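You operate a simulated robot arm through the tools that you are given. There is no shell and no other tool. Be economical: measure what you need, move in short steps, check, and stop when the job is done.

You are at the controls of a simulated robot arm. One attempt, no reset.

Task
Dry the wet leaf under the lamp at the heat on the card.
Fine: lamp off and parked after. Where these are worked on the way, their far stop is far enough and under half their travel is too little: drying lamp.

Only the result counts: the job must be done as asked and must still hold three seconds after the hand-in. Knocking over, shifting, dropping, spilling or breaking anything else fails it.

Robot
A 7-joint arm with a two-finger parallel gripper, fixed in place. Base frame: the origin is at the foot of the arm, x ahead of it, y to its left, z up. Readings come in mm, rad, newtons and seconds.
With the tool pointing down near the work surface it reaches from about 240 to 680 mm from the base axis. Its first joint turns from -1.152 to 1.152 rad. Payload 2.4 kg.
The TCP is the grasp point between the finger pads, 30 mm short of the fingertips. In the tool frame z runs along the fingers and y along their closing line. Largest opening 94 mm; finger width 28, thickness 10; the body of the gripper, 50 by 96 mm, starts 55 mm behind the TCP.
Orientation is told as [roll, pitch, yaw] about the base's x, y, z axes, in that order, counted from this pose: with the fingers straight down and closing along the base's y, the tool's x points along the base's -x, its y along +y and its z along -z.

Tools
- The arm moves only by the tool apply_moves. Its argument "rows" is one flat list of numbers, 7 for each row, row after row: the opening, from 0 (shut) to 1 (fully open), then the shift along the tool's x, y, z in mm, then the turn, a rotation vector about the tool's x, y, z in rad. In form: [jaw, dx, dy, dz, wx, wy, wz, jaw, dx, dy, dz, wx, wy, wz, ...]. A call has 1 to 10 rows; each row is the pose to reach, as a shift and turn from the pose commanded when the call began, along the tool's axes at that moment. Rows are played at 5 a second. More than 50 mm and 0.15 rad between two rows, or a gripper value outside its range, and nothing of the call is played. Where a pose cannot be reached the arm comes as near as it can. A force on the tool above 70 N (or 10 N above the force at the start of the call, whichever is more), or a blocked arm, ends the call early, and 0.2 s more pass. Each finger travels about 153 mm/s and halts on what it meets, pressing with about 41 N; the grip force reading is that of the motor and also rises with nothing between the fingers. The clock runs only during rows and for 0.2 s after the last one: add rows that repeat a pose to give the fingers time. It gives the time, the measured TCP pose, the force on the tool (base axes), the opening and the grip force at its end, in the units of the frame above (readings bear some noise), with the torque about the TCP (base axes, N m) and any sound that the robot's microphone picked up.
- Cameras (640 x 400 px; columns grow to the right, rows downward): "scene" is fixed at [35.3, 466.8, 1452.8]; the picture's right is [-0.79, -0.62, 0.00], its down [-0.31, 0.39, -0.87] and it looks along [0.54, -0.68, -0.50] (base axes); focal length 229 px, centre (320, 200). "wrist" rides on the gripper at [76, 14, -102] in the tool frame; the picture's right is [-0.18, 0.98, 0.00], its down [-0.75, -0.14, -0.64] and it looks along [-0.63, -0.12, 0.77] (tool axes); focal length 243 px, centre (320, 200).
- get_image(camera): a new picture of that camera. It takes no simulated time.
- point_at(camera, pixels): for up to 12 pixels [column, row] of the newest picture of that camera ("zoom" is the newest enlarged one), the place [x, y, z] in the base frame of the surface seen there, good to about 2 mm. It takes no simulated time.
- inspect(camera, box): a new picture of the part [left, top, right, bottom] of that camera's present view, enlarged. It takes no simulated time.
- hand_in(): hands the job in; it is judged then, once.

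Keep the steps short. Do not move on a guess: measure, check each grasp and each placing, and mend mistakes. In all there are 80 turns and 54 pictures (those below and enlarged ones count). Leave the gripper open and the arm clear of the work at the hand-in unless told otherwise, and finish with a single line.

The tools are called after "Emit:" as a command line: name --argument value ..., lists and objects as JSON in quotes. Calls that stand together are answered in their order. apply_moves: Moves the arm, as the interface text tells. Its arguments: {"type":"object","properties":{"rows":{"type":"array"}},"required":["rows"]} The other tools are called the same way: get_image (camera) takes a picture; point_at (camera, pixels) gives the place of the surface under pixels of a picture; inspect (camera, box) takes an enlarged picture of a part of a camera's view; hand_in () hands the job in.

At the start:

```text
t: 0.0
position: [393.9, 121.6, 1305.1]
tool_rot: [0.0, 0.0, 0.001]
force: [-0.9, 0.0, 0.0]
ft_torque: [0.01, 0.02, 0.01]
finger_gap: 93.6
gripper_force: 0.0
```

scene: 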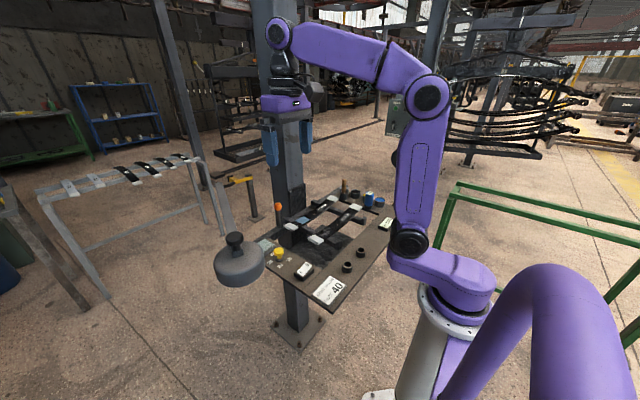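
wrist: 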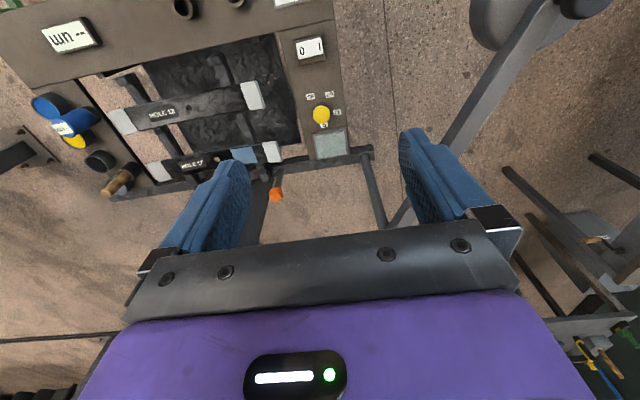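

I see a bench with a lamp on an arm, a yellow knob, a switch (0/1), a card "40", and two leaves labelled. I'll enlarge the bench in both views.

Emit:
inspect --camera "scene" --box '[200, 170, 410, 310]'

Emit:
inspect --camera "wrist" --box '[20, 0, 370, 210]'

```text
2.86 times, centred on (305, 240) of scene
```

zoom: 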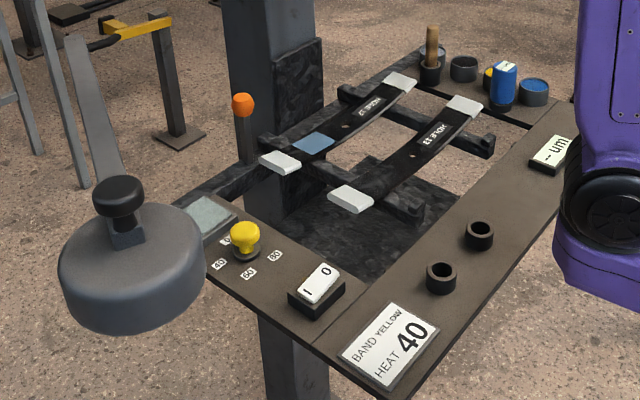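

```text
1.83 times, centred on (195, 105) of wrist
```

zoom: 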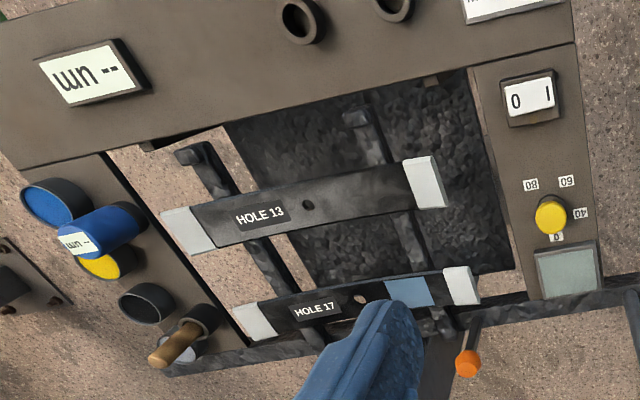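

The card reads "BAND YELLOW, HEAT 40". The knob's scale appears to be 0/40/60/80. The HOLE 17 leaf carries a blue patch. I'll measure the main parts and look closer.

Emit:
inspect --camera "scene" --box '[260, 230, 350, 290]'

Emit:
inspect --camera "scene" --box '[200, 170, 300, 290]'

Emit:
inspect --camera "wrist" --box '[280, 20, 380, 210]'

Emit:
inspect --camera "wrist" --box '[360, 0, 640, 180]'

```text
6.67 times, centred on (305, 260) of scene
```

zoom: 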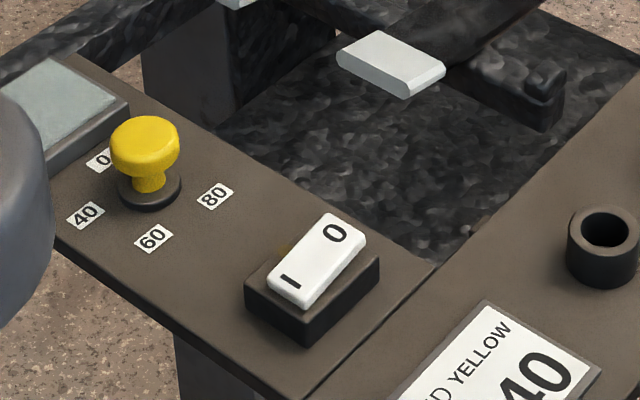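

```text
3.33 times, centred on (250, 230) of scene
```

zoom: 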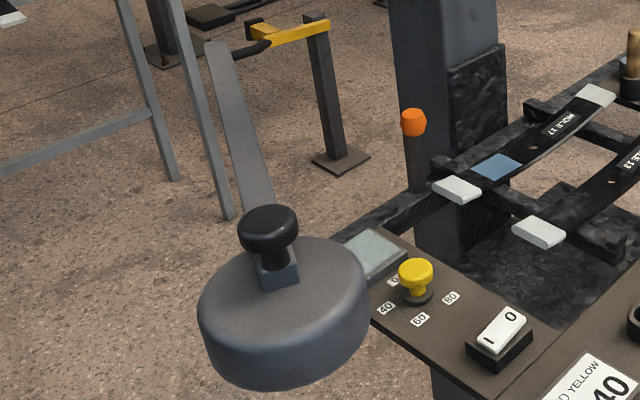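

```text
2.11 times, centred on (330, 115) of wrist
```

zoom: 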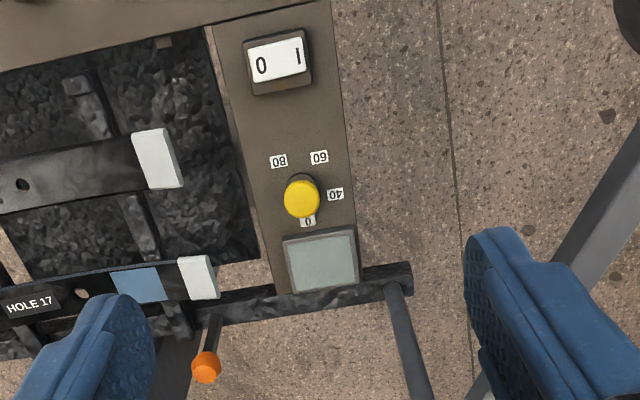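

```text
2.22 times, centred on (500, 90) of wrist
```

zoom: 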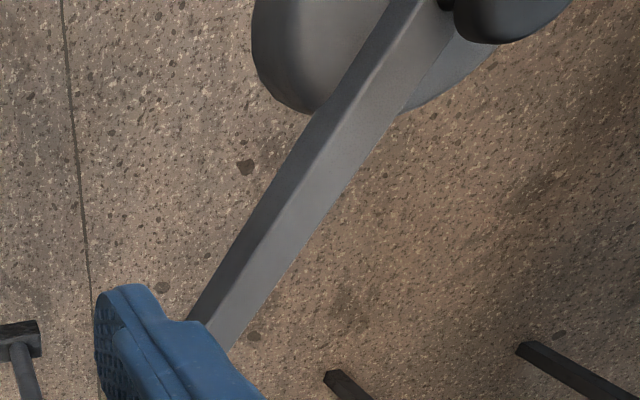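

Next I measure: lamp knob, lamp arm, dial, dial labels, switch, leaf, patch, orange ball, plate.

Emit:
get_image --camera "scene"

Emit:
point_at --camera "scene" --pixels '[[234, 239], [222, 265], [255, 260], [237, 285], [228, 215], [220, 185], [248, 180], [278, 206], [279, 252], [279, 260], [293, 221], [265, 243]]'

Emit:
inspect --camera "scene" --box '[262, 235, 322, 280]'

Emit:
point_at --camera "zoom" --pixels '[[183, 112], [189, 183], [160, 215], [110, 170], [85, 255], [188, 289], [284, 222], [480, 270], [400, 375], [440, 330]]'

```text
45 pictures are left
```

scene: 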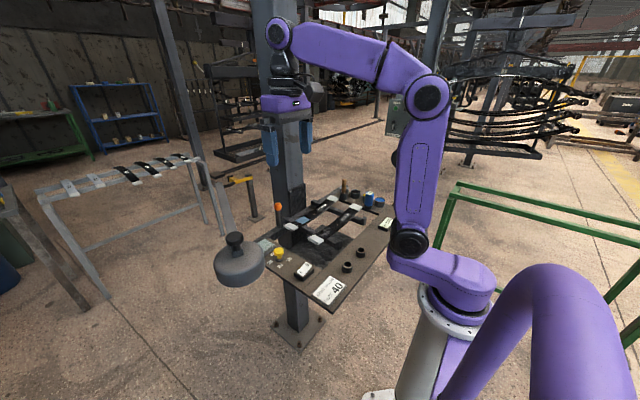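

```text
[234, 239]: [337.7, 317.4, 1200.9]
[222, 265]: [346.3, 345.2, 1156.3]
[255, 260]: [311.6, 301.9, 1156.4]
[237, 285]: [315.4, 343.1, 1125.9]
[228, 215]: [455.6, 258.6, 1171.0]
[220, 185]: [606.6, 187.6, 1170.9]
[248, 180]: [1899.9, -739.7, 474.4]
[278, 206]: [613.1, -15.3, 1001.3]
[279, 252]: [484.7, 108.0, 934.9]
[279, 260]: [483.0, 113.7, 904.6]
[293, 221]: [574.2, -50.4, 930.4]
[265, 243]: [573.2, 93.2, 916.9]
```

```text
8.89 times, centred on (292, 258) of scene
```

zoom: 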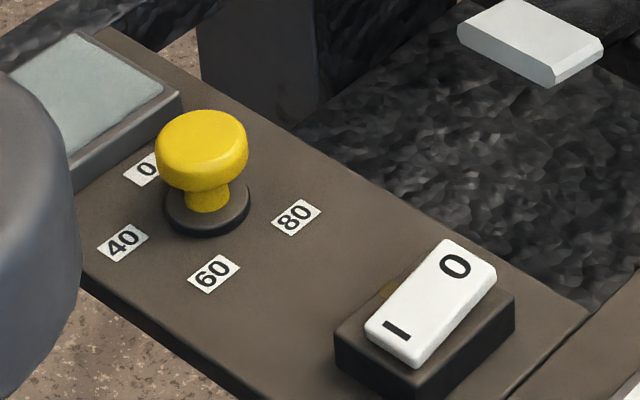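

```text
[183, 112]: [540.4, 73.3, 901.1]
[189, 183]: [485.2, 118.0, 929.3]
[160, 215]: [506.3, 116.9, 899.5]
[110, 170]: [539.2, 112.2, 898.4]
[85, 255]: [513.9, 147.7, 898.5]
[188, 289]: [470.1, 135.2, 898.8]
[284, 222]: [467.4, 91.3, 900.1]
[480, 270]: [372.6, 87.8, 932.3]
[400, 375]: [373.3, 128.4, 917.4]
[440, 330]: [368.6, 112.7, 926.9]
```

Now the label positions, knob centre, patch, lamp arm pivot and lamp knob details.

Emit:
point_at --camera "zoom" --pixels '[[145, 168], [123, 243], [213, 274], [296, 217], [200, 130], [200, 165], [165, 140], [240, 145], [207, 200], [388, 290], [455, 268], [397, 330]]'

Emit:
point_at --camera "scene" --pixels '[[303, 221], [321, 203], [291, 226], [316, 239], [340, 221], [217, 183], [221, 178], [226, 184], [230, 232], [242, 237], [235, 247], [229, 253]]'

Emit:
inspect --camera "scene" --box '[205, 165, 275, 260]'

```text
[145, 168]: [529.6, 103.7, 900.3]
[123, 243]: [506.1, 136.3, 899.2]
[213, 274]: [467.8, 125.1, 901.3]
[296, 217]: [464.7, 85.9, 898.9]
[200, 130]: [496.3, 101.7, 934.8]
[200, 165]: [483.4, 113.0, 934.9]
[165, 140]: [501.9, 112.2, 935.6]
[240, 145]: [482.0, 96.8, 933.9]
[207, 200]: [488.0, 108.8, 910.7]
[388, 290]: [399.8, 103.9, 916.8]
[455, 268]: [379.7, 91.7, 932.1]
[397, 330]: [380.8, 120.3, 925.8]
```

```text
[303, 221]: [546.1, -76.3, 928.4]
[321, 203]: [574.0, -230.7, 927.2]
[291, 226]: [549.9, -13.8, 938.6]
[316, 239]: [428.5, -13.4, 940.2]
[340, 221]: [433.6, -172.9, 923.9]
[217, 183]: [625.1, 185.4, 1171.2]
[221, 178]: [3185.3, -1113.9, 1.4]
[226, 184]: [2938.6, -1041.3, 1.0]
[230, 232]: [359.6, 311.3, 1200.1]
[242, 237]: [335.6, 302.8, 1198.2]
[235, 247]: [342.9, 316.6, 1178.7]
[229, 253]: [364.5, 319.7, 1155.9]
```

```text
4.21 times, centred on (240, 212) of scene
```

zoom: 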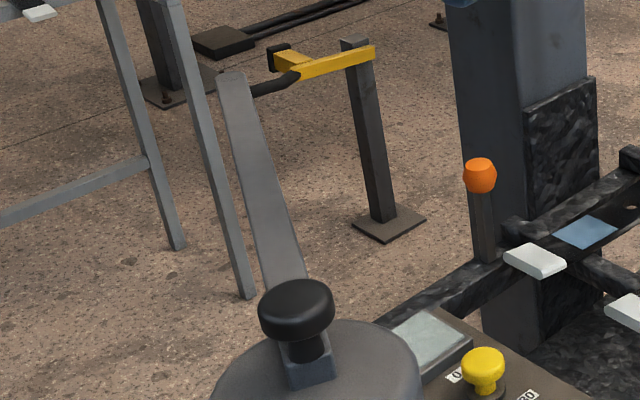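

Dial centre is about (492,105), cap top about z 937. The labels are 70° apart: 0 points toward +x, and 40 is about 70° counter-clockwise of it. I'll move to above the dial at z≈1050 and look from the wrist for its pointer.

Emit:
apply_moves --rows '[1, -14, -2.4, 36, 0, 0, 0, 1, -28, -4.8, 72, 0, 0, 0, 1, -42, -7.2, 108, 0, 0, 0, 1, -56, -9.6, 144, 0, 0, 0, 1, -70, -12, 180, 0, 0, 0, 1, -84, -14.4, 216, 0, 0, 0, 1, -98, -16.8, 250, 0, 0, 0, 1, -98, -16.8, 250, 0, 0, 0]'

Emit:
get_image --camera "wrist"

Emit:
get_image --camera "scene"

```text
t: 1.8
position: [491.7, 105.6, 1054.7]
tool_rot: [0.0, 0.0, 0.001]
force: [0.2, -0.3, 0.1]
ft_torque: [0.03, 0.05, 0.01]
finger_gap: 94.1
gripper_force: 0.2
```

```text
42 pictures are left
```

wrist: 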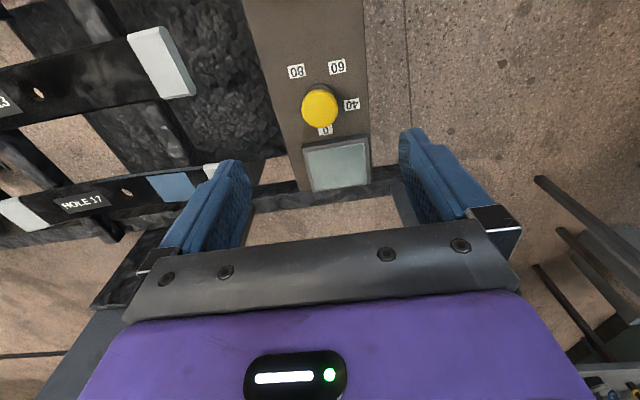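

```text
41 pictures are left
```

scene: 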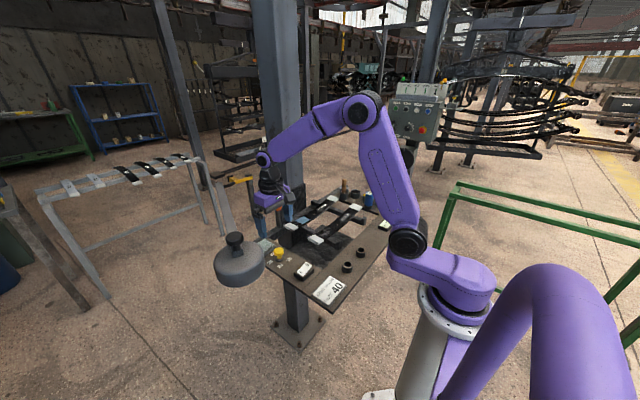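

The dial lies straight under the TCP as predicted (320,108). I'll enlarge for a pointer mark.

Emit:
inspect --camera "wrist" --box '[270, 50, 380, 200]'

Emit:
inspect --camera "scene" --box '[268, 240, 298, 265]'

```text
2.67 times, centred on (325, 125) of wrist
```

zoom: 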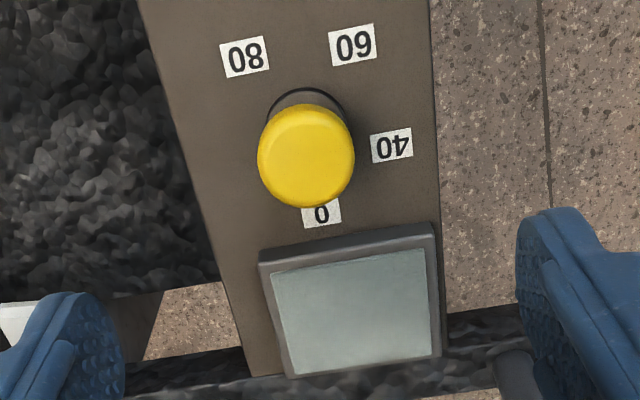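

```text
16.00 times, centred on (283, 252) of scene
```

zoom: 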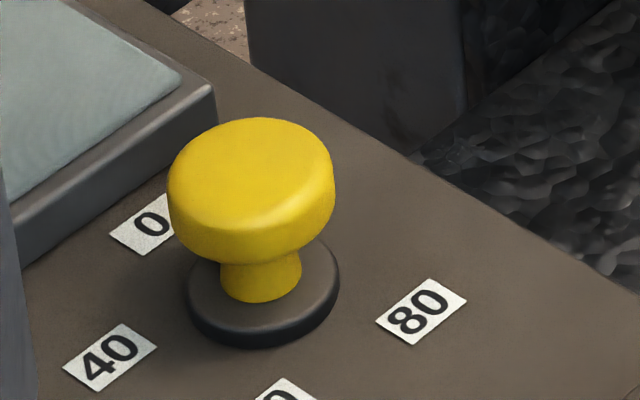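

No pointer is visible. I'll measure disc edges and cap edges to see whether the knob leans (a tilting handle) or stands straight (a turning one).

Emit:
point_at --camera "zoom" --pixels '[[195, 295], [225, 330], [262, 337], [310, 315], [332, 275], [262, 290], [250, 125], [178, 170], [328, 165], [250, 225], [250, 180], [320, 225]]'

```text
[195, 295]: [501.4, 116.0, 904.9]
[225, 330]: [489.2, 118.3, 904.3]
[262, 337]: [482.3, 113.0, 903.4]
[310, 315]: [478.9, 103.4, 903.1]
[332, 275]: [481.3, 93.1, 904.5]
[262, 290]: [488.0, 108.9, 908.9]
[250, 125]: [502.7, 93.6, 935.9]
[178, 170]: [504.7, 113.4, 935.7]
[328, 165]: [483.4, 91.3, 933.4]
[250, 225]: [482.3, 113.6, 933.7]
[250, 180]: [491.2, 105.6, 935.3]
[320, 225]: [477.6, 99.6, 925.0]
```

The knob stands straight (disc and cap both centred near (493,104)), so it turns. I'll descend to z≈943 with the jaws open, then close on the cap.

Emit:
apply_moves --rows '[1, -1, -2, 40, 0, 0, 0, 1, -1, -2, 80, 0, 0, 0, 1, -1, -2, 112, 0, 0, 0, 1, -1, -2, 112, 0, 0, 0, 0, -1, -2, 112, 0, 0, 0, 0, -1, -2, 112, 0, 0, 0, 0, -1, -2, 112, 0, 0, 0]'

Emit:
get_image --camera "wrist"

```text
t: 3.4
position: [493.3, 104.8, 943.5]
tool_rot: [0.002, 0.0, 0.002]
force: [1.1, 12.8, -11.3]
ft_torque: [0.37, -0.64, 0.05]
finger_gap: 33.4
gripper_force: 45.2
```

```text
38 pictures are left
```

wrist: 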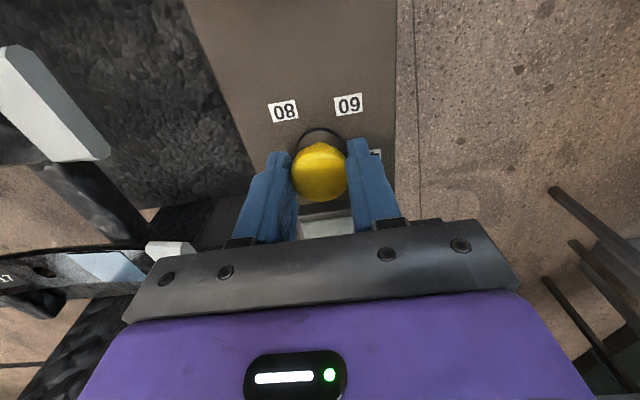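

Gripped (gap 33 mm). First a small clockwise test turn (toward below 0) to see if there is a stop there.

Emit:
apply_moves --rows '[0, 0, 0, 0, 0, 0, 0.1, 0, 0, 0, 0, 0, 0, 0.2, 0, 0, 0, 0, 0, 0, 0.2]'

Emit:
inspect --camera "wrist" --box '[260, 80, 400, 220]'

```text
t: 4.2
position: [492.0, 105.6, 942.4]
tool_rot: [0.001, 0.002, -0.198]
force: [-6.2, 25.3, -8.3]
ft_torque: [0.62, 0.54, 0.71]
finger_gap: 33.2
gripper_force: 45.1
```

```text
2.86 times, centred on (330, 150) of wrist
```

zoom: 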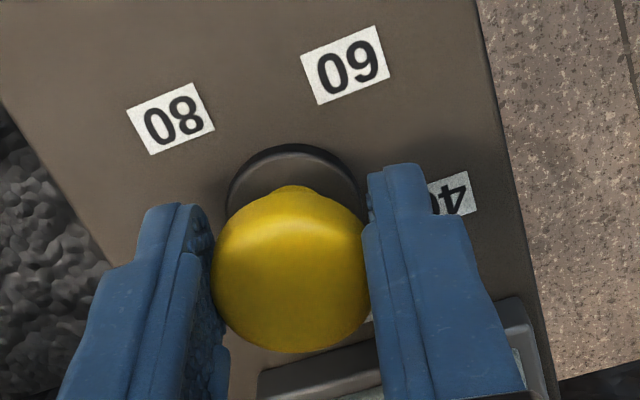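

Clockwise meets a stop (0.7 N·m), so the knob is at the 0 end. Now counter-clockwise by 1.22 rad from here, to 40, in small steps.

Emit:
apply_moves --rows '[0, 0, 1, 0, 0, 0, -0.13, 0, 0, 1, 0, 0, 0, -0.26, 0, 0, 1, 0, 0, 0, -0.39, 0, 0, 1, 0, 0, 0, -0.52, 0, 0, 1, 0, 0, 0, -0.62, 0, 0, 1, 0, 0, 0, -0.62]'

Emit:
inspect --camera "wrist" --box '[240, 60, 420, 220]'

```text
t: 5.6
position: [492.7, 104.6, 942.3]
tool_rot: [0.0, 0.002, 0.423]
force: [-20.6, 14.6, 16.5]
ft_torque: [0.26, 0.33, 0.1]
finger_gap: 33.2
gripper_force: 45.3
```

```text
2.50 times, centred on (330, 140) of wrist
```

zoom: 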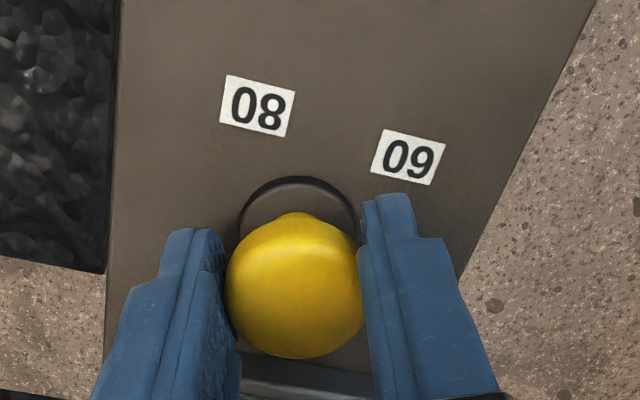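

Torque is low (0.1), so the knob is turning. Next, another 0.60 rad.

Emit:
apply_moves --rows '[0, 0, 0, 0, 0, 0, -0.12, 0, 0, 0, 0, 0, 0, -0.24, 0, 0, 0, 0, 0, 0, -0.36, 0, 0, 0, 0, 0, 0, -0.48, 0, 0, 0, 0, 0, 0, -0.6, 0, 0, 0, 0, 0, 0, -0.6]'

Emit:
inspect --camera "wrist" --box '[240, 60, 420, 220]'

Emit:
inspect --camera "scene" --box '[240, 210, 330, 290]'

```text
t: 7.0
position: [492.4, 102.9, 942.6]
tool_rot: [-0.003, 0.0, 1.018]
force: [-3.8, 1.6, 15.2]
ft_torque: [-0.47, 0.21, 0.06]
finger_gap: 33.4
gripper_force: 45.1
```

```text
2.50 times, centred on (330, 140) of wrist
```

zoom: 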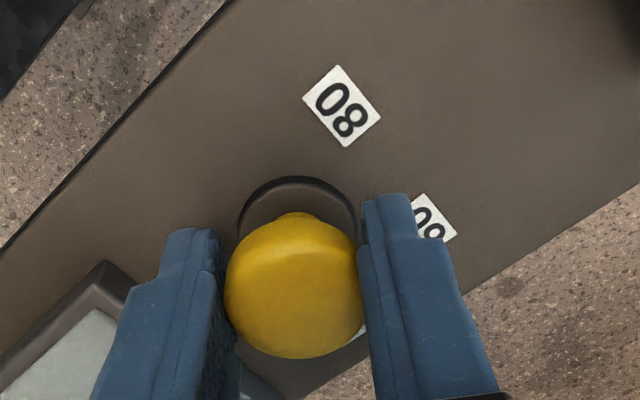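

```text
5.00 times, centred on (285, 250) of scene
```

zoom: 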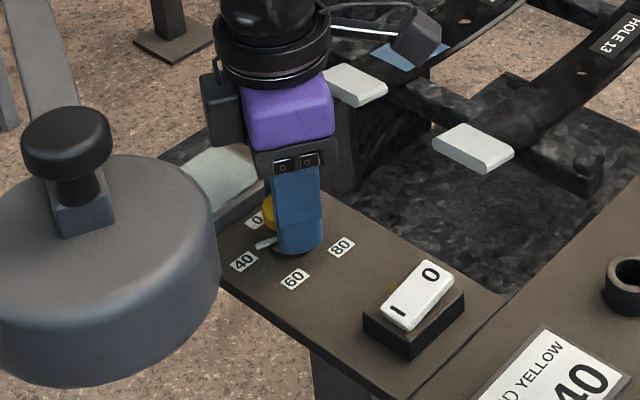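

A white mark now shows beside the knob toward "40". I'll open only half (a plate stands near the far finger), rise, and look.

Emit:
apply_moves --rows '[0.5, 0, 0, 0, 0, 0, 0, 0.5, 0, 0, 0, 0, 0, 0, 0.5, 0, 0, -40, 0, 0, 0, 0.5, 0, 0, -90, 0, 0, 0, 0.5, 0, 0, -90, 0, 0, 0]'

Emit:
inspect --camera "scene" --box '[262, 235, 322, 280]'

Emit:
inspect --camera "wrist" --box '[240, 50, 420, 220]'

```text
t: 8.2
position: [492.2, 102.1, 1032.9]
tool_rot: [0.0, -0.001, 1.02]
force: [0.1, -0.1, 0.7]
ft_torque: [-0.03, -0.01, -0.02]
finger_gap: 47.4
gripper_force: 0.1
```

```text
8.89 times, centred on (292, 258) of scene
```

zoom: 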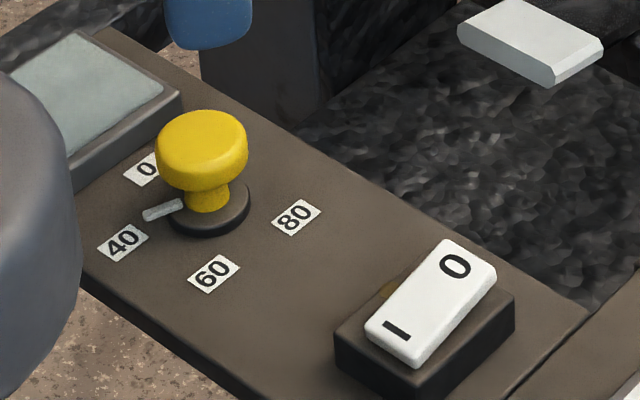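

```text
2.35 times, centred on (330, 135) of wrist
```

zoom: 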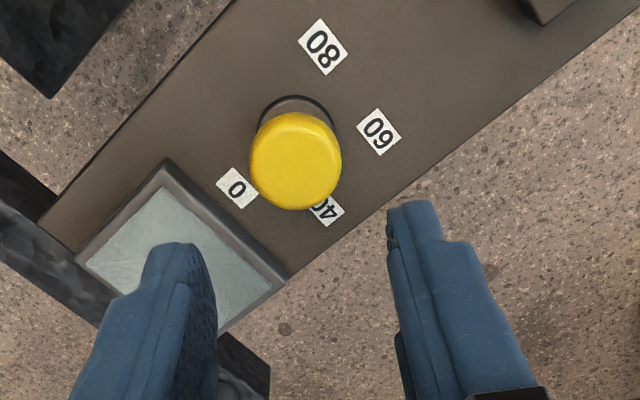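

The pointer is visible now. I'll measure it against the 40 label.

Emit:
inspect --camera "scene" --box '[268, 245, 292, 267]'

Emit:
point_at --camera "zoom" --pixels '[[200, 210], [180, 225], [165, 233], [150, 240], [215, 205], [100, 315], [130, 280], [205, 175]]'

```text
16.00 times, centred on (280, 256) of scene
```

zoom: 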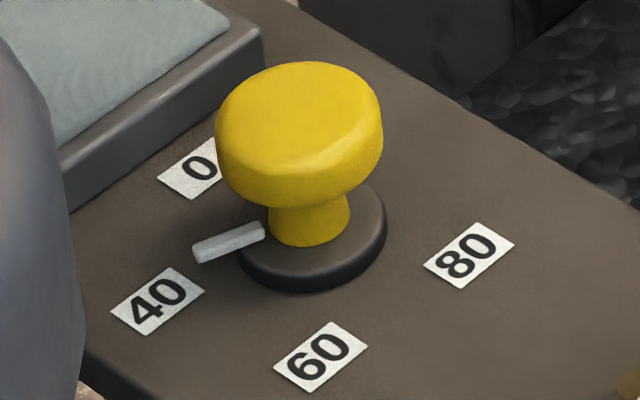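

```text
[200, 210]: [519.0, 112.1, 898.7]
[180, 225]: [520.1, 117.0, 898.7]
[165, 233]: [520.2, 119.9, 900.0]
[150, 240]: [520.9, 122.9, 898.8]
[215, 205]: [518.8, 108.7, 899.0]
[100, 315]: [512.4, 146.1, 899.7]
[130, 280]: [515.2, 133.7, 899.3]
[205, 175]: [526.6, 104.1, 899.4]
```

Emit:
point_at --camera "zoom" --pixels '[[202, 250], [230, 242], [258, 230], [158, 300], [320, 357], [470, 255], [198, 168], [320, 285], [378, 235]]'

```text
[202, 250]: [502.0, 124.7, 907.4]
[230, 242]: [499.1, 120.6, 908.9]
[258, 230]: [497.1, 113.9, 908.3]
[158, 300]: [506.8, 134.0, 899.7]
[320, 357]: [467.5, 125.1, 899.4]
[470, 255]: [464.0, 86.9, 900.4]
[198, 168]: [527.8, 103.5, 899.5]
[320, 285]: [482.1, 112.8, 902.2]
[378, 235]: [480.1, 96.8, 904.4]
```

The pointer (65°) lies on the 40 label (64.5°). Now a close look at the rocker switch and amber spot.

Emit:
inspect --camera "scene" --box '[290, 255, 320, 280]'

Emit:
point_at --camera "zoom" --pixels '[[240, 270], [280, 235], [350, 190], [390, 130], [425, 95], [370, 60], [255, 165], [200, 230], [470, 110], [480, 150], [270, 330], [185, 140]]'

```text
16.00 times, centred on (305, 268) of scene
```

zoom: 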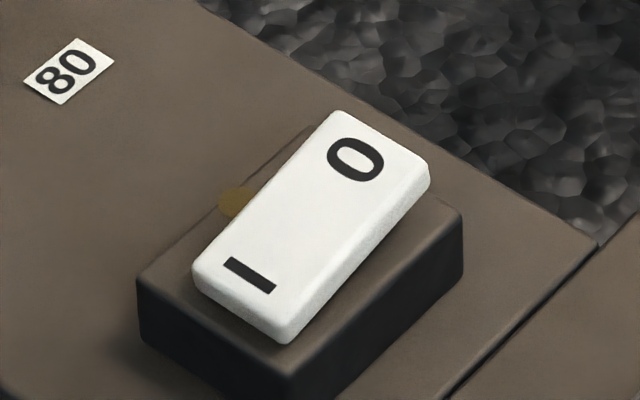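

```text
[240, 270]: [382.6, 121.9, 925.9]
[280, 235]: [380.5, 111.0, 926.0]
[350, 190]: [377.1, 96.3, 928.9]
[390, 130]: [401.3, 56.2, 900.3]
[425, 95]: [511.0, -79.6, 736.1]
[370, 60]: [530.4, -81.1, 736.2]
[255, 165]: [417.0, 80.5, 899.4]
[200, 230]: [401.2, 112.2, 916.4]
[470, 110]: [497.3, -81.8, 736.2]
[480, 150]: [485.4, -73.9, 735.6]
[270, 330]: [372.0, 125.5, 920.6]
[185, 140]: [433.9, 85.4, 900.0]
```

The pilot spot is dull, and the switch's real state will show when I press it. Lamp first: I rise straight up to z≈1300 while turning yaw back to 0.

Emit:
apply_moves --rows '[0.7, 0, 0, -38, 0, 0, 0.146, 0.7, 0, 0, -76, 0, 0, 0.292, 0.7, 0, 0, -114, 0, 0, 0.438, 0.7, 0, 0, -152, 0, 0, 0.584, 0.7, 0, 0, -190, 0, 0, 0.73, 0.7, 0, 0, -228, 0, 0, 0.876, 0.7, 0, 0, -267, 0, 0, 1.02, 0.7, 0, 0, -267, 0, 0, 1.02]'

Emit:
inspect --camera "scene" --box '[205, 220, 275, 295]'

Emit:
point_at --camera "zoom" --pixels '[[235, 130], [275, 130], [320, 130], [275, 100], [275, 155], [275, 180], [275, 205], [100, 250], [400, 250], [275, 320], [260, 30], [310, 230]]'

Emit:
get_image --camera "wrist"

```text
t: 10.0
position: [493.1, 103.6, 1300.7]
tool_rot: [-0.001, 0.0, -0.003]
force: [-0.9, -0.9, -0.2]
ft_torque: [0.02, 0.03, 0.01]
finger_gap: 65.8
gripper_force: 0.1
```

```text
5.33 times, centred on (240, 258) of scene
```

zoom: 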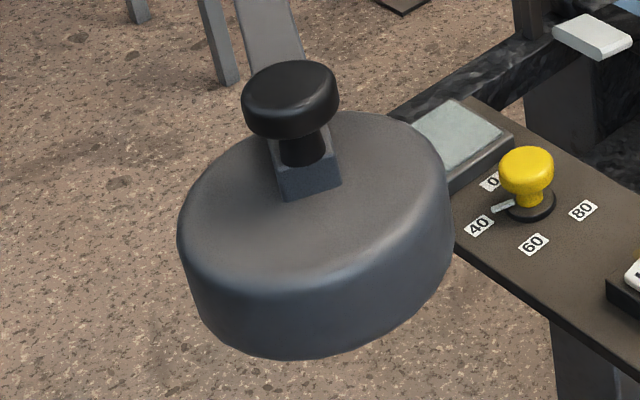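

```text
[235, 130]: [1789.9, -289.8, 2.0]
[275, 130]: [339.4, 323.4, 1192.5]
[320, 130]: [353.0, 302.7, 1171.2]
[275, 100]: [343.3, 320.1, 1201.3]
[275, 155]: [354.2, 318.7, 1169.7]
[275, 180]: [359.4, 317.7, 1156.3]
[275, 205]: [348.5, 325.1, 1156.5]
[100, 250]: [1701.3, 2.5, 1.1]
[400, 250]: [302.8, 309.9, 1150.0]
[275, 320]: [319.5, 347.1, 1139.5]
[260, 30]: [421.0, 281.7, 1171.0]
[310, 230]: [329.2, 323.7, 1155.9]
```

```text
28 pictures are left
```

wrist: 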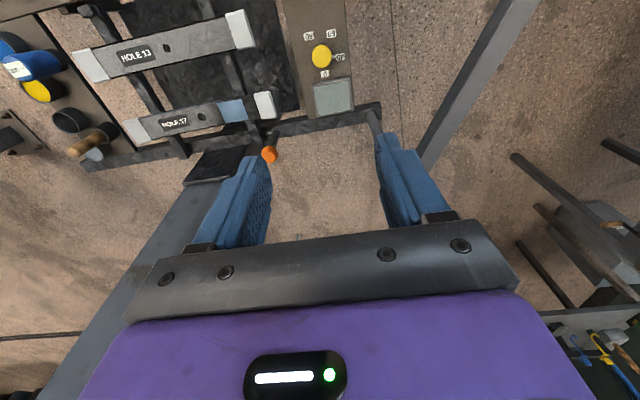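

Pinning down the cap centre, and the arm line from the wrist picture (no new picture needed).

Emit:
point_at --camera "zoom" --pixels '[[252, 92], [330, 80], [291, 66], [291, 90], [291, 110], [265, 72], [318, 108], [246, 10], [290, 10], [285, 50], [302, 50]]'

Emit:
point_at --camera "wrist" --pixels '[[490, 20], [525, 20], [460, 75], [492, 75], [430, 130], [455, 135], [422, 155], [440, 155], [370, 110], [380, 130]]'

```text
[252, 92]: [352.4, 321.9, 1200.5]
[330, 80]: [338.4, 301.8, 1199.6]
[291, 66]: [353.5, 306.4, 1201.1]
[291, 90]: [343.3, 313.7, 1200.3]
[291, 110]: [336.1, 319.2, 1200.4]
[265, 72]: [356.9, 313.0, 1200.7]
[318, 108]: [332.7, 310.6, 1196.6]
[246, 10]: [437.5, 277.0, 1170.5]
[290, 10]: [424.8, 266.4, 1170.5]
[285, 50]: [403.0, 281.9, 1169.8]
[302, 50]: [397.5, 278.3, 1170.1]
```

```text
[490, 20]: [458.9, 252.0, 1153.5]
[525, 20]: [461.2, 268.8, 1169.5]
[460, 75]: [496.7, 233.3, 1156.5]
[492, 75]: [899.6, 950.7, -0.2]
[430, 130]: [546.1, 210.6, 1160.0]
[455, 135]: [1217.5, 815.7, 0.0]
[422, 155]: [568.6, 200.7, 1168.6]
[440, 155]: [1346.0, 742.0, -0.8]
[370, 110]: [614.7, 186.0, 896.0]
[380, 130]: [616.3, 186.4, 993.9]
```

Cap centre (344,312), top z 1200, about 32 mm wide. The pivot post stands at (616,187), radius 299, and the arm now points at 155°. I move above the cap with the jaws square to the arm (yaw −0.43).

Emit:
apply_moves --rows '[1, 24.8, 34.7, 0, 0, 0, 0.072, 1, 49.7, 69.3, 0, 0, 0, 0.143, 1, 74.5, 104, 0, 0, 0, 0.215, 1, 99.3, 138.7, 0, 0, 0, 0.287, 1, 124, 173, 0, 0, 0, 0.358, 1, 149, 208, 0, 0, 0, 0.43, 1, 149, 208, 0, 0, 0, 0.43]'

Emit:
get_image --camera "wrist"

```text
t: 11.6
position: [344.9, 313.6, 1299.8]
tool_rot: [0.0, 0.0, -0.431]
force: [0.8, -0.6, -0.9]
ft_torque: [-0.01, 0.01, -0.03]
finger_gap: 93.9
gripper_force: 0.1
```

```text
27 pictures are left
```

wrist: 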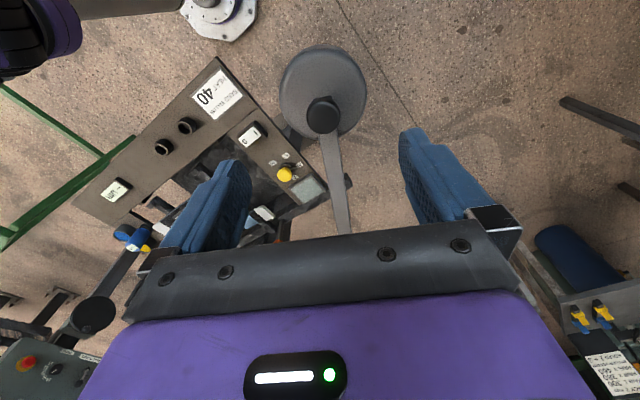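

The cap is straight under the TCP and the jaws are square to the arm. Descend 94 mm and close.

Emit:
apply_moves --rows '[1, 0, 0, 45, 0, 0, 0, 1, 0, 0, 80, 0, 0, 0, 1, 0, 0, 94, 0, 0, 0, 1, 0, 0, 94, 0, 0, 0, 0, 0, 0, 94, 0, 0, 0, 0, 0, 0, 94, 0, 0, 0, 0, 0, 0, 94, 0, 0, 0]'

```text
t: 13.2
position: [343.4, 312.1, 1205.1]
tool_rot: [0.0, -0.001, -0.432]
force: [-1.5, 1.2, -3.6]
ft_torque: [0.03, -0.14, -0.08]
finger_gap: 29.3
gripper_force: 45.0
```

Gripped at 29 mm. Now I swing it along the arc, first 0.40 rad, checking forces.

Emit:
apply_moves --rows '[0, -0.96, -23.9, 0, 0, 0, -0.08, 0, -3.82, -47.7, 0, 0, 0, -0.16, 0, -8.57, -71.2, 0, 0, 0, -0.24, 0, -15.2, -94.2, 0, 0, 0, -0.32, 0, -23.6, -116.6, 0, 0, 0, -0.4, 0, -23.6, -116.6, 0, 0, 0, -0.4]'

Emit:
get_image --camera "scene"

```text
t: 14.6
position: [316.3, 194.5, 1205.1]
tool_rot: [0.002, 0.0, -0.029]
force: [-14.2, 0.7, 12.0]
ft_torque: [0.1, -0.18, 0.05]
finger_gap: 29.2
gripper_force: 45.5
```

```text
26 pictures are left
```

scene: 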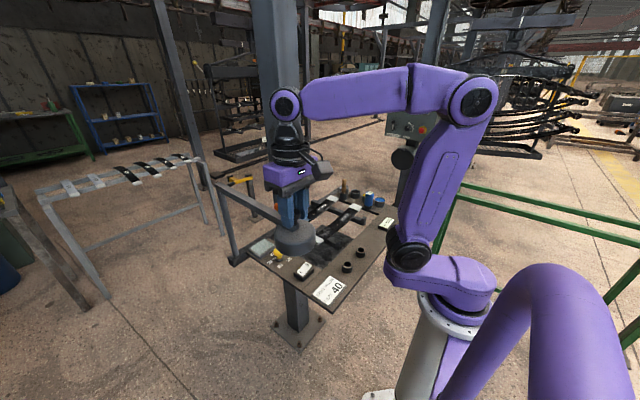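

The lamp follows with modest forces. Next 0.8 rad.

Emit:
apply_moves --rows '[0, -1, -29.9, 0, 0, 0, -0.1, 0, -5, -59.5, 0, 0, 0, -0.2, 0, -12.4, -88.5, 0, 0, 0, -0.3, 0, -22.6, -116.6, 0, 0, 0, -0.4, 0, -35.7, -143.5, 0, 0, 0, -0.5, 0, -51.3, -169.1, 0, 0, 0, -0.6, 0, -69.4, -192.9, 0, 0, 0, -0.7, 0, -89.8, -214.8, 0, 0, 0, -0.8, 0, -89.8, -214.8, 0, 0, 0, -0.8]'

Emit:
get_image --camera "scene"

```text
t: 16.6
position: [399.1, -23.3, 1204.2]
tool_rot: [0.0, 0.003, 0.768]
force: [-19.1, -19.0, 15.7]
ft_torque: [-0.01, 0.06, -0.07]
finger_gap: 29.6
gripper_force: 44.9
```

```text
25 pictures are left
```

scene: 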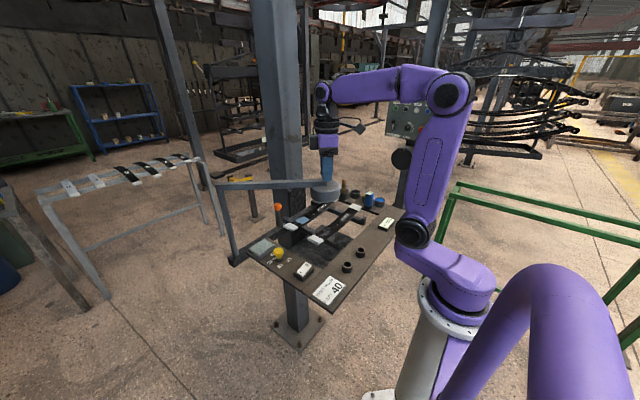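

Going well; about 35° left. Forces suggest the radius is a little larger, so I add 2 mm outward. Next 0.5 rad.

Emit:
apply_moves --rows '[0, -0.5, -30.2, 0, 0, 0, -0.1, 0, -4, -60.2, 0, 0, 0, -0.2, 0, -11.5, -89.5, 0, 0, 0, -0.3, 0, -21.9, -118, 0, 0, 0, -0.4, 0, -35.1, -145.3, 0, 0, 0, -0.5, 0, -35.1, -145.3, 0, 0, 0, -0.5]'

```text
t: 18.0
position: [526.8, -105.9, 1203.6]
tool_rot: [0.0, 0.006, 1.267]
force: [-6.8, -21.5, -10.1]
ft_torque: [-0.32, -0.27, -0.11]
finger_gap: 29.1
gripper_force: 45.2
```

Now angle ~253°. Creep on toward the far stop in small steps.

Emit:
apply_moves --rows '[0, 0.6, -12.2, 0, 0, 0, -0.04, 0, 0.2, -24.4, 0, 0, 0, -0.08, 0, -1, -36.5, 0, 0, 0, -0.12, 0, -1, -36.5, 0, 0, 0, -0.12]'

Emit:
inspect --camera "scene" --box '[220, 140, 420, 280]'

```text
t: 19.0
position: [556.5, -113.6, 1204.4]
tool_rot: [0.015, 0.004, 1.387]
force: [-40.0, -13.2, -11.4]
ft_torque: [-0.35, 0.5, 0.25]
finger_gap: 29.7
gripper_force: 44.7
```

```text
2.86 times, centred on (320, 210) of scene
```

zoom: 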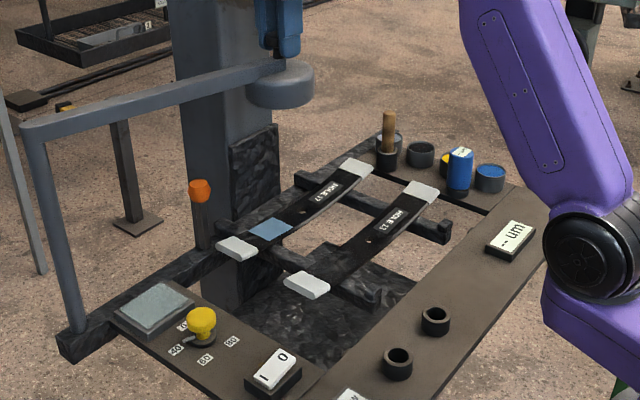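

Tangential force has risen to 40 N at angle 259°, likely the stop. One small push to confirm.

Emit:
apply_moves --rows '[0, 0, -4, 0, 0, 0, 0, 0, 0, -6, 0, 0, 0, 0]'

```text
t: 19.6
position: [556.9, -115.6, 1204.2]
tool_rot: [0.042, 0.006, 1.387]
force: [-17.4, 0.9, 6.5]
ft_torque: [0.48, 0.47, 0.12]
finger_gap: 29.4
gripper_force: 45.2
stopped in row 2: the force on the tool passed its limit at 72 N (the readings are from after the stop); the commanded pose is now the measured one
```

Firm stop. Release (half open) and rise.

Emit:
apply_moves --rows '[0.5, 0, 0, 0, 0, 0, 0, 0.5, 0, 0, 0, 0, 0, 0, 0.5, 0, 0, -40, 0, 0, 0, 0.5, 0, 0, -80, 0, 0, 0, 0.5, 0, 0, -80, 0, 0, 0]'

Emit:
get_image --camera "wrist"

```text
t: 20.8
position: [556.8, -114.5, 1259.5]
tool_rot: [0.032, 0.004, 1.387]
force: [-0.6, 1.1, 0.5]
ft_torque: [0.01, 0.03, -0.02]
finger_gap: 47.1
gripper_force: 0.0
out of reach, approached as far as the arm can: row 4, 5
```

```text
23 pictures are left
```

wrist: 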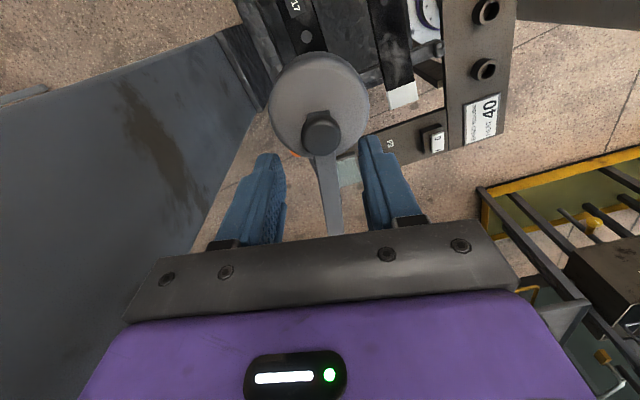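

Lamp head is over the leaf. Now I travel to above the switch (378,105), turning yaw back to 0.

Emit:
apply_moves --rows '[0.5, -18.3, 21.6, 0, 0, 0, 0.1387, 0.5, -36.5, 43.2, 0, 0, 0, 0.2774, 0.5, -54.8, 64.8, 0, 0, 0, 0.4161, 0.5, -73, 86.4, 0, 0, 0, 0.5548, 0.5, -91.3, 108, 0, 0, 0, 0.6935, 0.5, -109.6, 129.6, 0, 0, 0, 0.8322, 0.5, -127.8, 151.2, 0, 0, 0, 0.9709, 0.5, -146.1, 172.8, 0, 0, 0, 1.1096, 0.5, -164.3, 194.4, 0, 0, 0, 1.2483, 0.5, -182.6, 216, 0, 0, 0, 1.387]'

Emit:
inspect --camera "scene" --box '[220, 170, 380, 310]'

```text
t: 23.0
position: [378.4, 105.3, 1265.5]
tool_rot: [0.002, 0.035, -0.002]
force: [-0.5, 0.7, -0.2]
ft_torque: [-0.04, -0.02, 0.02]
finger_gap: 47.1
gripper_force: 0.1
```

```text
2.86 times, centred on (300, 240) of scene
```

zoom: 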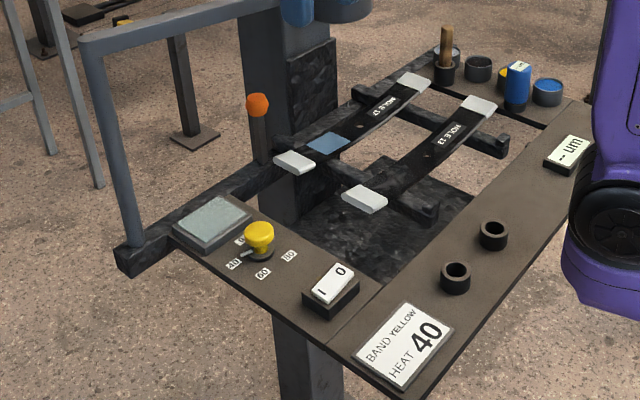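

Position good; a small pitch of 0.035 remains to correct. I descend to z≈1000 above the "I" end, jaws shut, and look.

Emit:
apply_moves --rows '[0, -1.5, 3, 44, 0, -0.02, 0, 0, -3, 6, 88, 0, -0.035, 0, 0, -4.6, 9, 132, 0, -0.035, 0, 0, -6.2, 12, 176, 0, -0.035, 0, 0, -7.7, 16, 220, 0, -0.035, 0, 0, -9.3, 16, 265, 0, -0.035, 0, 0, -9.3, 16, 265, 0, -0.035, 0]'

Emit:
get_image --camera "wrist"

```text
t: 24.6
position: [379.5, 122.9, 1002.0]
tool_rot: [0.001, 0.0, -0.001]
force: [0.3, 0.0, -0.2]
ft_torque: [0.03, -0.02, -0.01]
finger_gap: 0.0
gripper_force: 33.0
```

```text
21 pictures are left
```

wrist: 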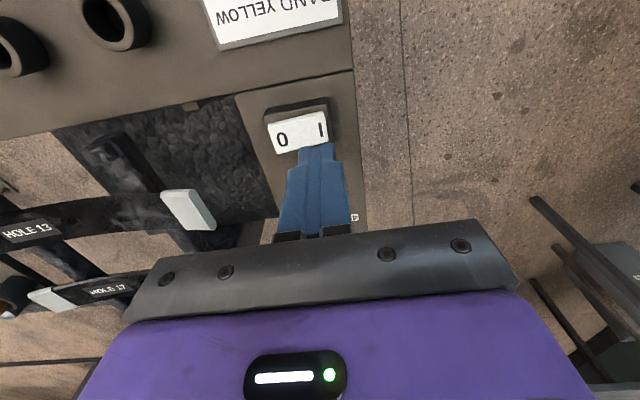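

Tips are just above the "I" end. Press down in small steps.

Emit:
apply_moves --rows '[0, 0, 0, 30, 0, 0, 0, 0, 0, 0, 42, 0, 0, 0, 0, 0, 0, 46, 0, 0, 0, 0, 0, 0, 49, 0, 0, 0, 0, 0, 0, 51, 0, 0, 0, 0, 0, 0, 51, 0, 0, 0]'

Emit:
inspect --camera "scene" --box '[270, 230, 330, 285]'

```text
t: 25.7
position: [377.3, 122.3, 954.1]
tool_rot: [0.004, -0.004, 0.002]
force: [-8.0, -0.4, 24.0]
ft_torque: [-0.25, 0.28, -0.11]
finger_gap: 0.2
gripper_force: 32.9
stopped in row 5: the force on the tool passed its limit at 81 N (the readings are from after the stop); the commanded pose is now the measured one
```

```text
7.27 times, centred on (300, 258) of scene
```

zoom: 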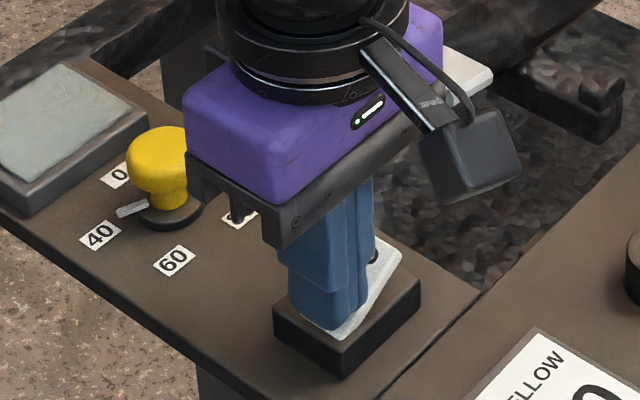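

It is hard at once (tip ~924), so the "I" end was already down. I lift and check the pilot light and lamp.

Emit:
apply_moves --rows '[0, 0, 0, -30, 0, 0, 0, 0, 0, 0, -80, 0, 0, 0, 0, 0, 0, -80, 0, 0, 0]'

Emit:
inspect --camera "scene" --box '[288, 250, 328, 285]'

Emit:
inspect --camera "scene" --box '[270, 150, 370, 245]'

```text
t: 26.5
position: [380.3, 122.9, 1031.6]
tool_rot: [0.003, -0.005, 0.002]
force: [-0.7, 0.2, -0.6]
ft_torque: [-0.03, -0.03, -0.01]
finger_gap: 0.0
gripper_force: 33.2
```

```text
11.43 times, centred on (308, 268) of scene
```

zoom: 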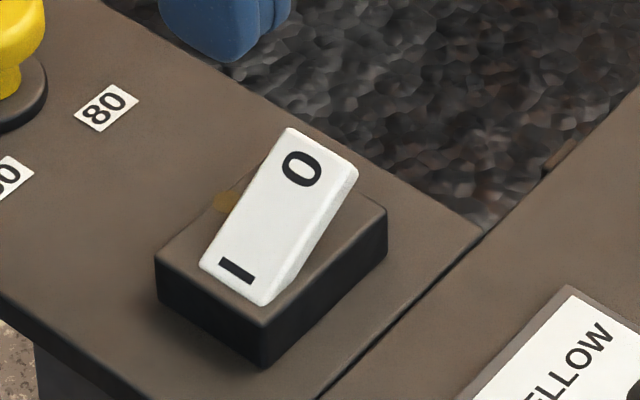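

```text
4.21 times, centred on (320, 198) of scene
```

zoom: 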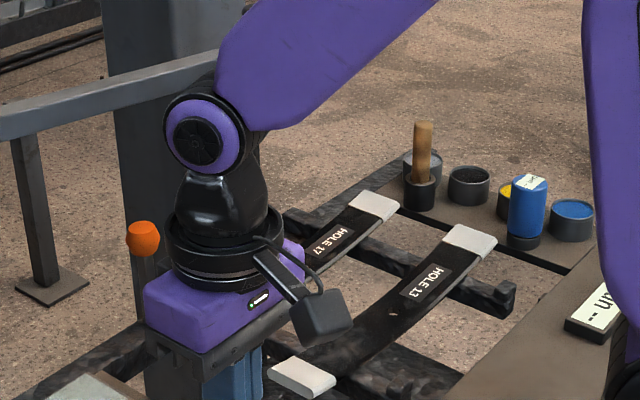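

The rocker may have tilted more. I'll measure its ends again.

Emit:
inspect --camera "scene" --box '[290, 255, 320, 280]'

Emit:
point_at --camera "zoom" --pixels '[[250, 275], [280, 235], [350, 165], [370, 150], [320, 190], [245, 250], [230, 195], [215, 210], [410, 165], [180, 270]]'

```text
16.00 times, centred on (305, 268) of scene
```

zoom: 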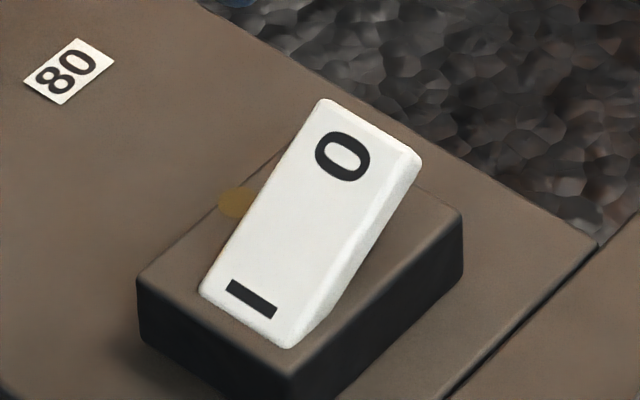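

```text
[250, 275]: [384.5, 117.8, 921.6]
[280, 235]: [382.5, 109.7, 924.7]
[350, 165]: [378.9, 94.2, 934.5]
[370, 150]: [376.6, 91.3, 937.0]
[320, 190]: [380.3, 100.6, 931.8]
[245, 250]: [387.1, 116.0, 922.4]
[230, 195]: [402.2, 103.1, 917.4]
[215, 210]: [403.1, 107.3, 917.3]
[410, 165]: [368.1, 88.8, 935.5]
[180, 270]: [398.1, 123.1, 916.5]
```

The rocker did move: "I" end now 921, "O" end 937 (was nearly level). I rise clear to see whether the lamp glows.

Emit:
apply_moves --rows '[0, 0, 0, -45, 0, 0, 0, 0, 0, 0, -90, 0, 0, 0, 0, 0, 0, -135, 0, 0, 0, 0, 0, 0, -180, 0, 0, 0, 0, 0, 0, -225, 0, 0, 0]'

Emit:
inspect --camera "scene" --box '[270, 170, 370, 285]'

```text
t: 27.7
position: [377.1, 120.5, 1261.2]
tool_rot: [0.004, -0.003, 0.003]
force: [0.1, 0.7, -0.6]
ft_torque: [0.01, 0.02, -0.01]
finger_gap: 0.1
gripper_force: 32.8
```

```text
3.48 times, centred on (320, 228) of scene
```

zoom: 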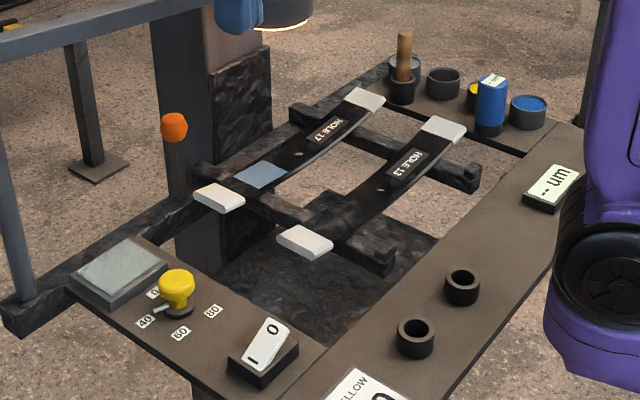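

The lamp's rim glows: it is on. Now I wait and compare the patch. Baseline close-up first, then 4 s.

Emit:
inspect --camera "scene" --box '[285, 205, 335, 245]'

Emit:
apply_moves --rows '[0, 0, 0, 0, 0, 0, 0, 0, 0, 0, 0, 0, 0, 0, 0, 0, 0, 0, 0, 0, 0, 0, 0, 0, 0, 0, 0, 0, 0, 0, 0, 0, 0, 0, 0, 0, 0, 0, 0, 0, 0, 0, 0, 0, 0, 0, 0, 0, 0, 0, 0, 0, 0, 0, 0, 0, 0, 0, 0, 0, 0, 0, 0, 0, 0, 0, 0, 0, 0, 0]'

Emit:
apply_moves --rows '[0, 0, 0, 0, 0, 0, 0, 0, 0, 0, 0, 0, 0, 0, 0, 0, 0, 0, 0, 0, 0, 0, 0, 0, 0, 0, 0, 0, 0, 0, 0, 0, 0, 0, 0, 0, 0, 0, 0, 0, 0, 0, 0, 0, 0, 0, 0, 0, 0, 0, 0, 0, 0, 0, 0, 0, 0, 0, 0, 0, 0, 0, 0, 0, 0, 0, 0, 0, 0, 0]'

Emit:
inspect --camera "scene" --box '[285, 205, 335, 245]'

```text
10.00 times, centred on (310, 225) of scene
```

zoom: 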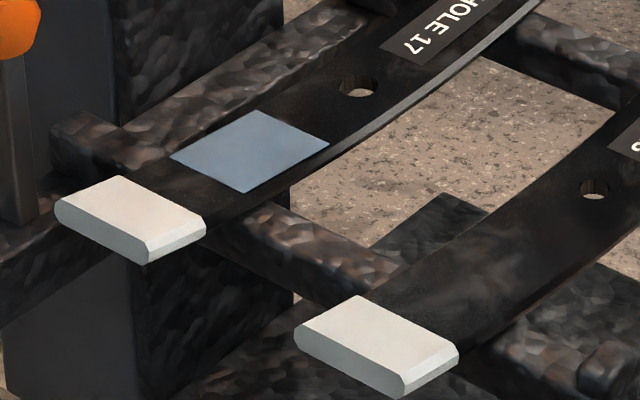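

```text
t: 29.9
position: [377.3, 121.5, 1260.4]
tool_rot: [0.004, -0.003, 0.0]
force: [-0.4, -0.4, 0.1]
ft_torque: [0.03, -0.04, 0.01]
finger_gap: 0.0
gripper_force: 33.2
```

```text
t: 32.1
position: [376.9, 121.1, 1260.4]
tool_rot: [0.003, -0.004, 0.001]
force: [-0.1, 0.7, 0.2]
ft_torque: [-0.01, 0.01, 0.01]
finger_gap: 0.4
gripper_force: 33.0
```

```text
10.00 times, centred on (310, 225) of scene
```

zoom: 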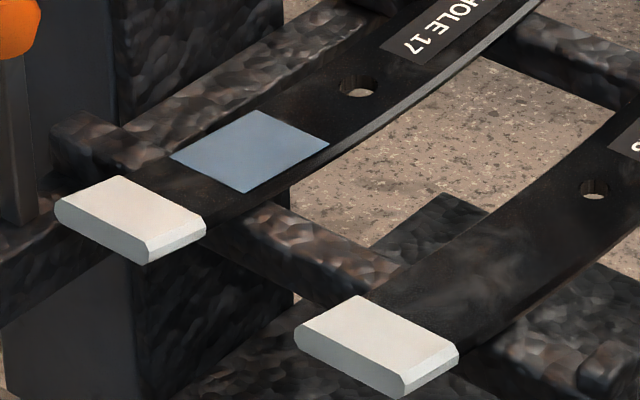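

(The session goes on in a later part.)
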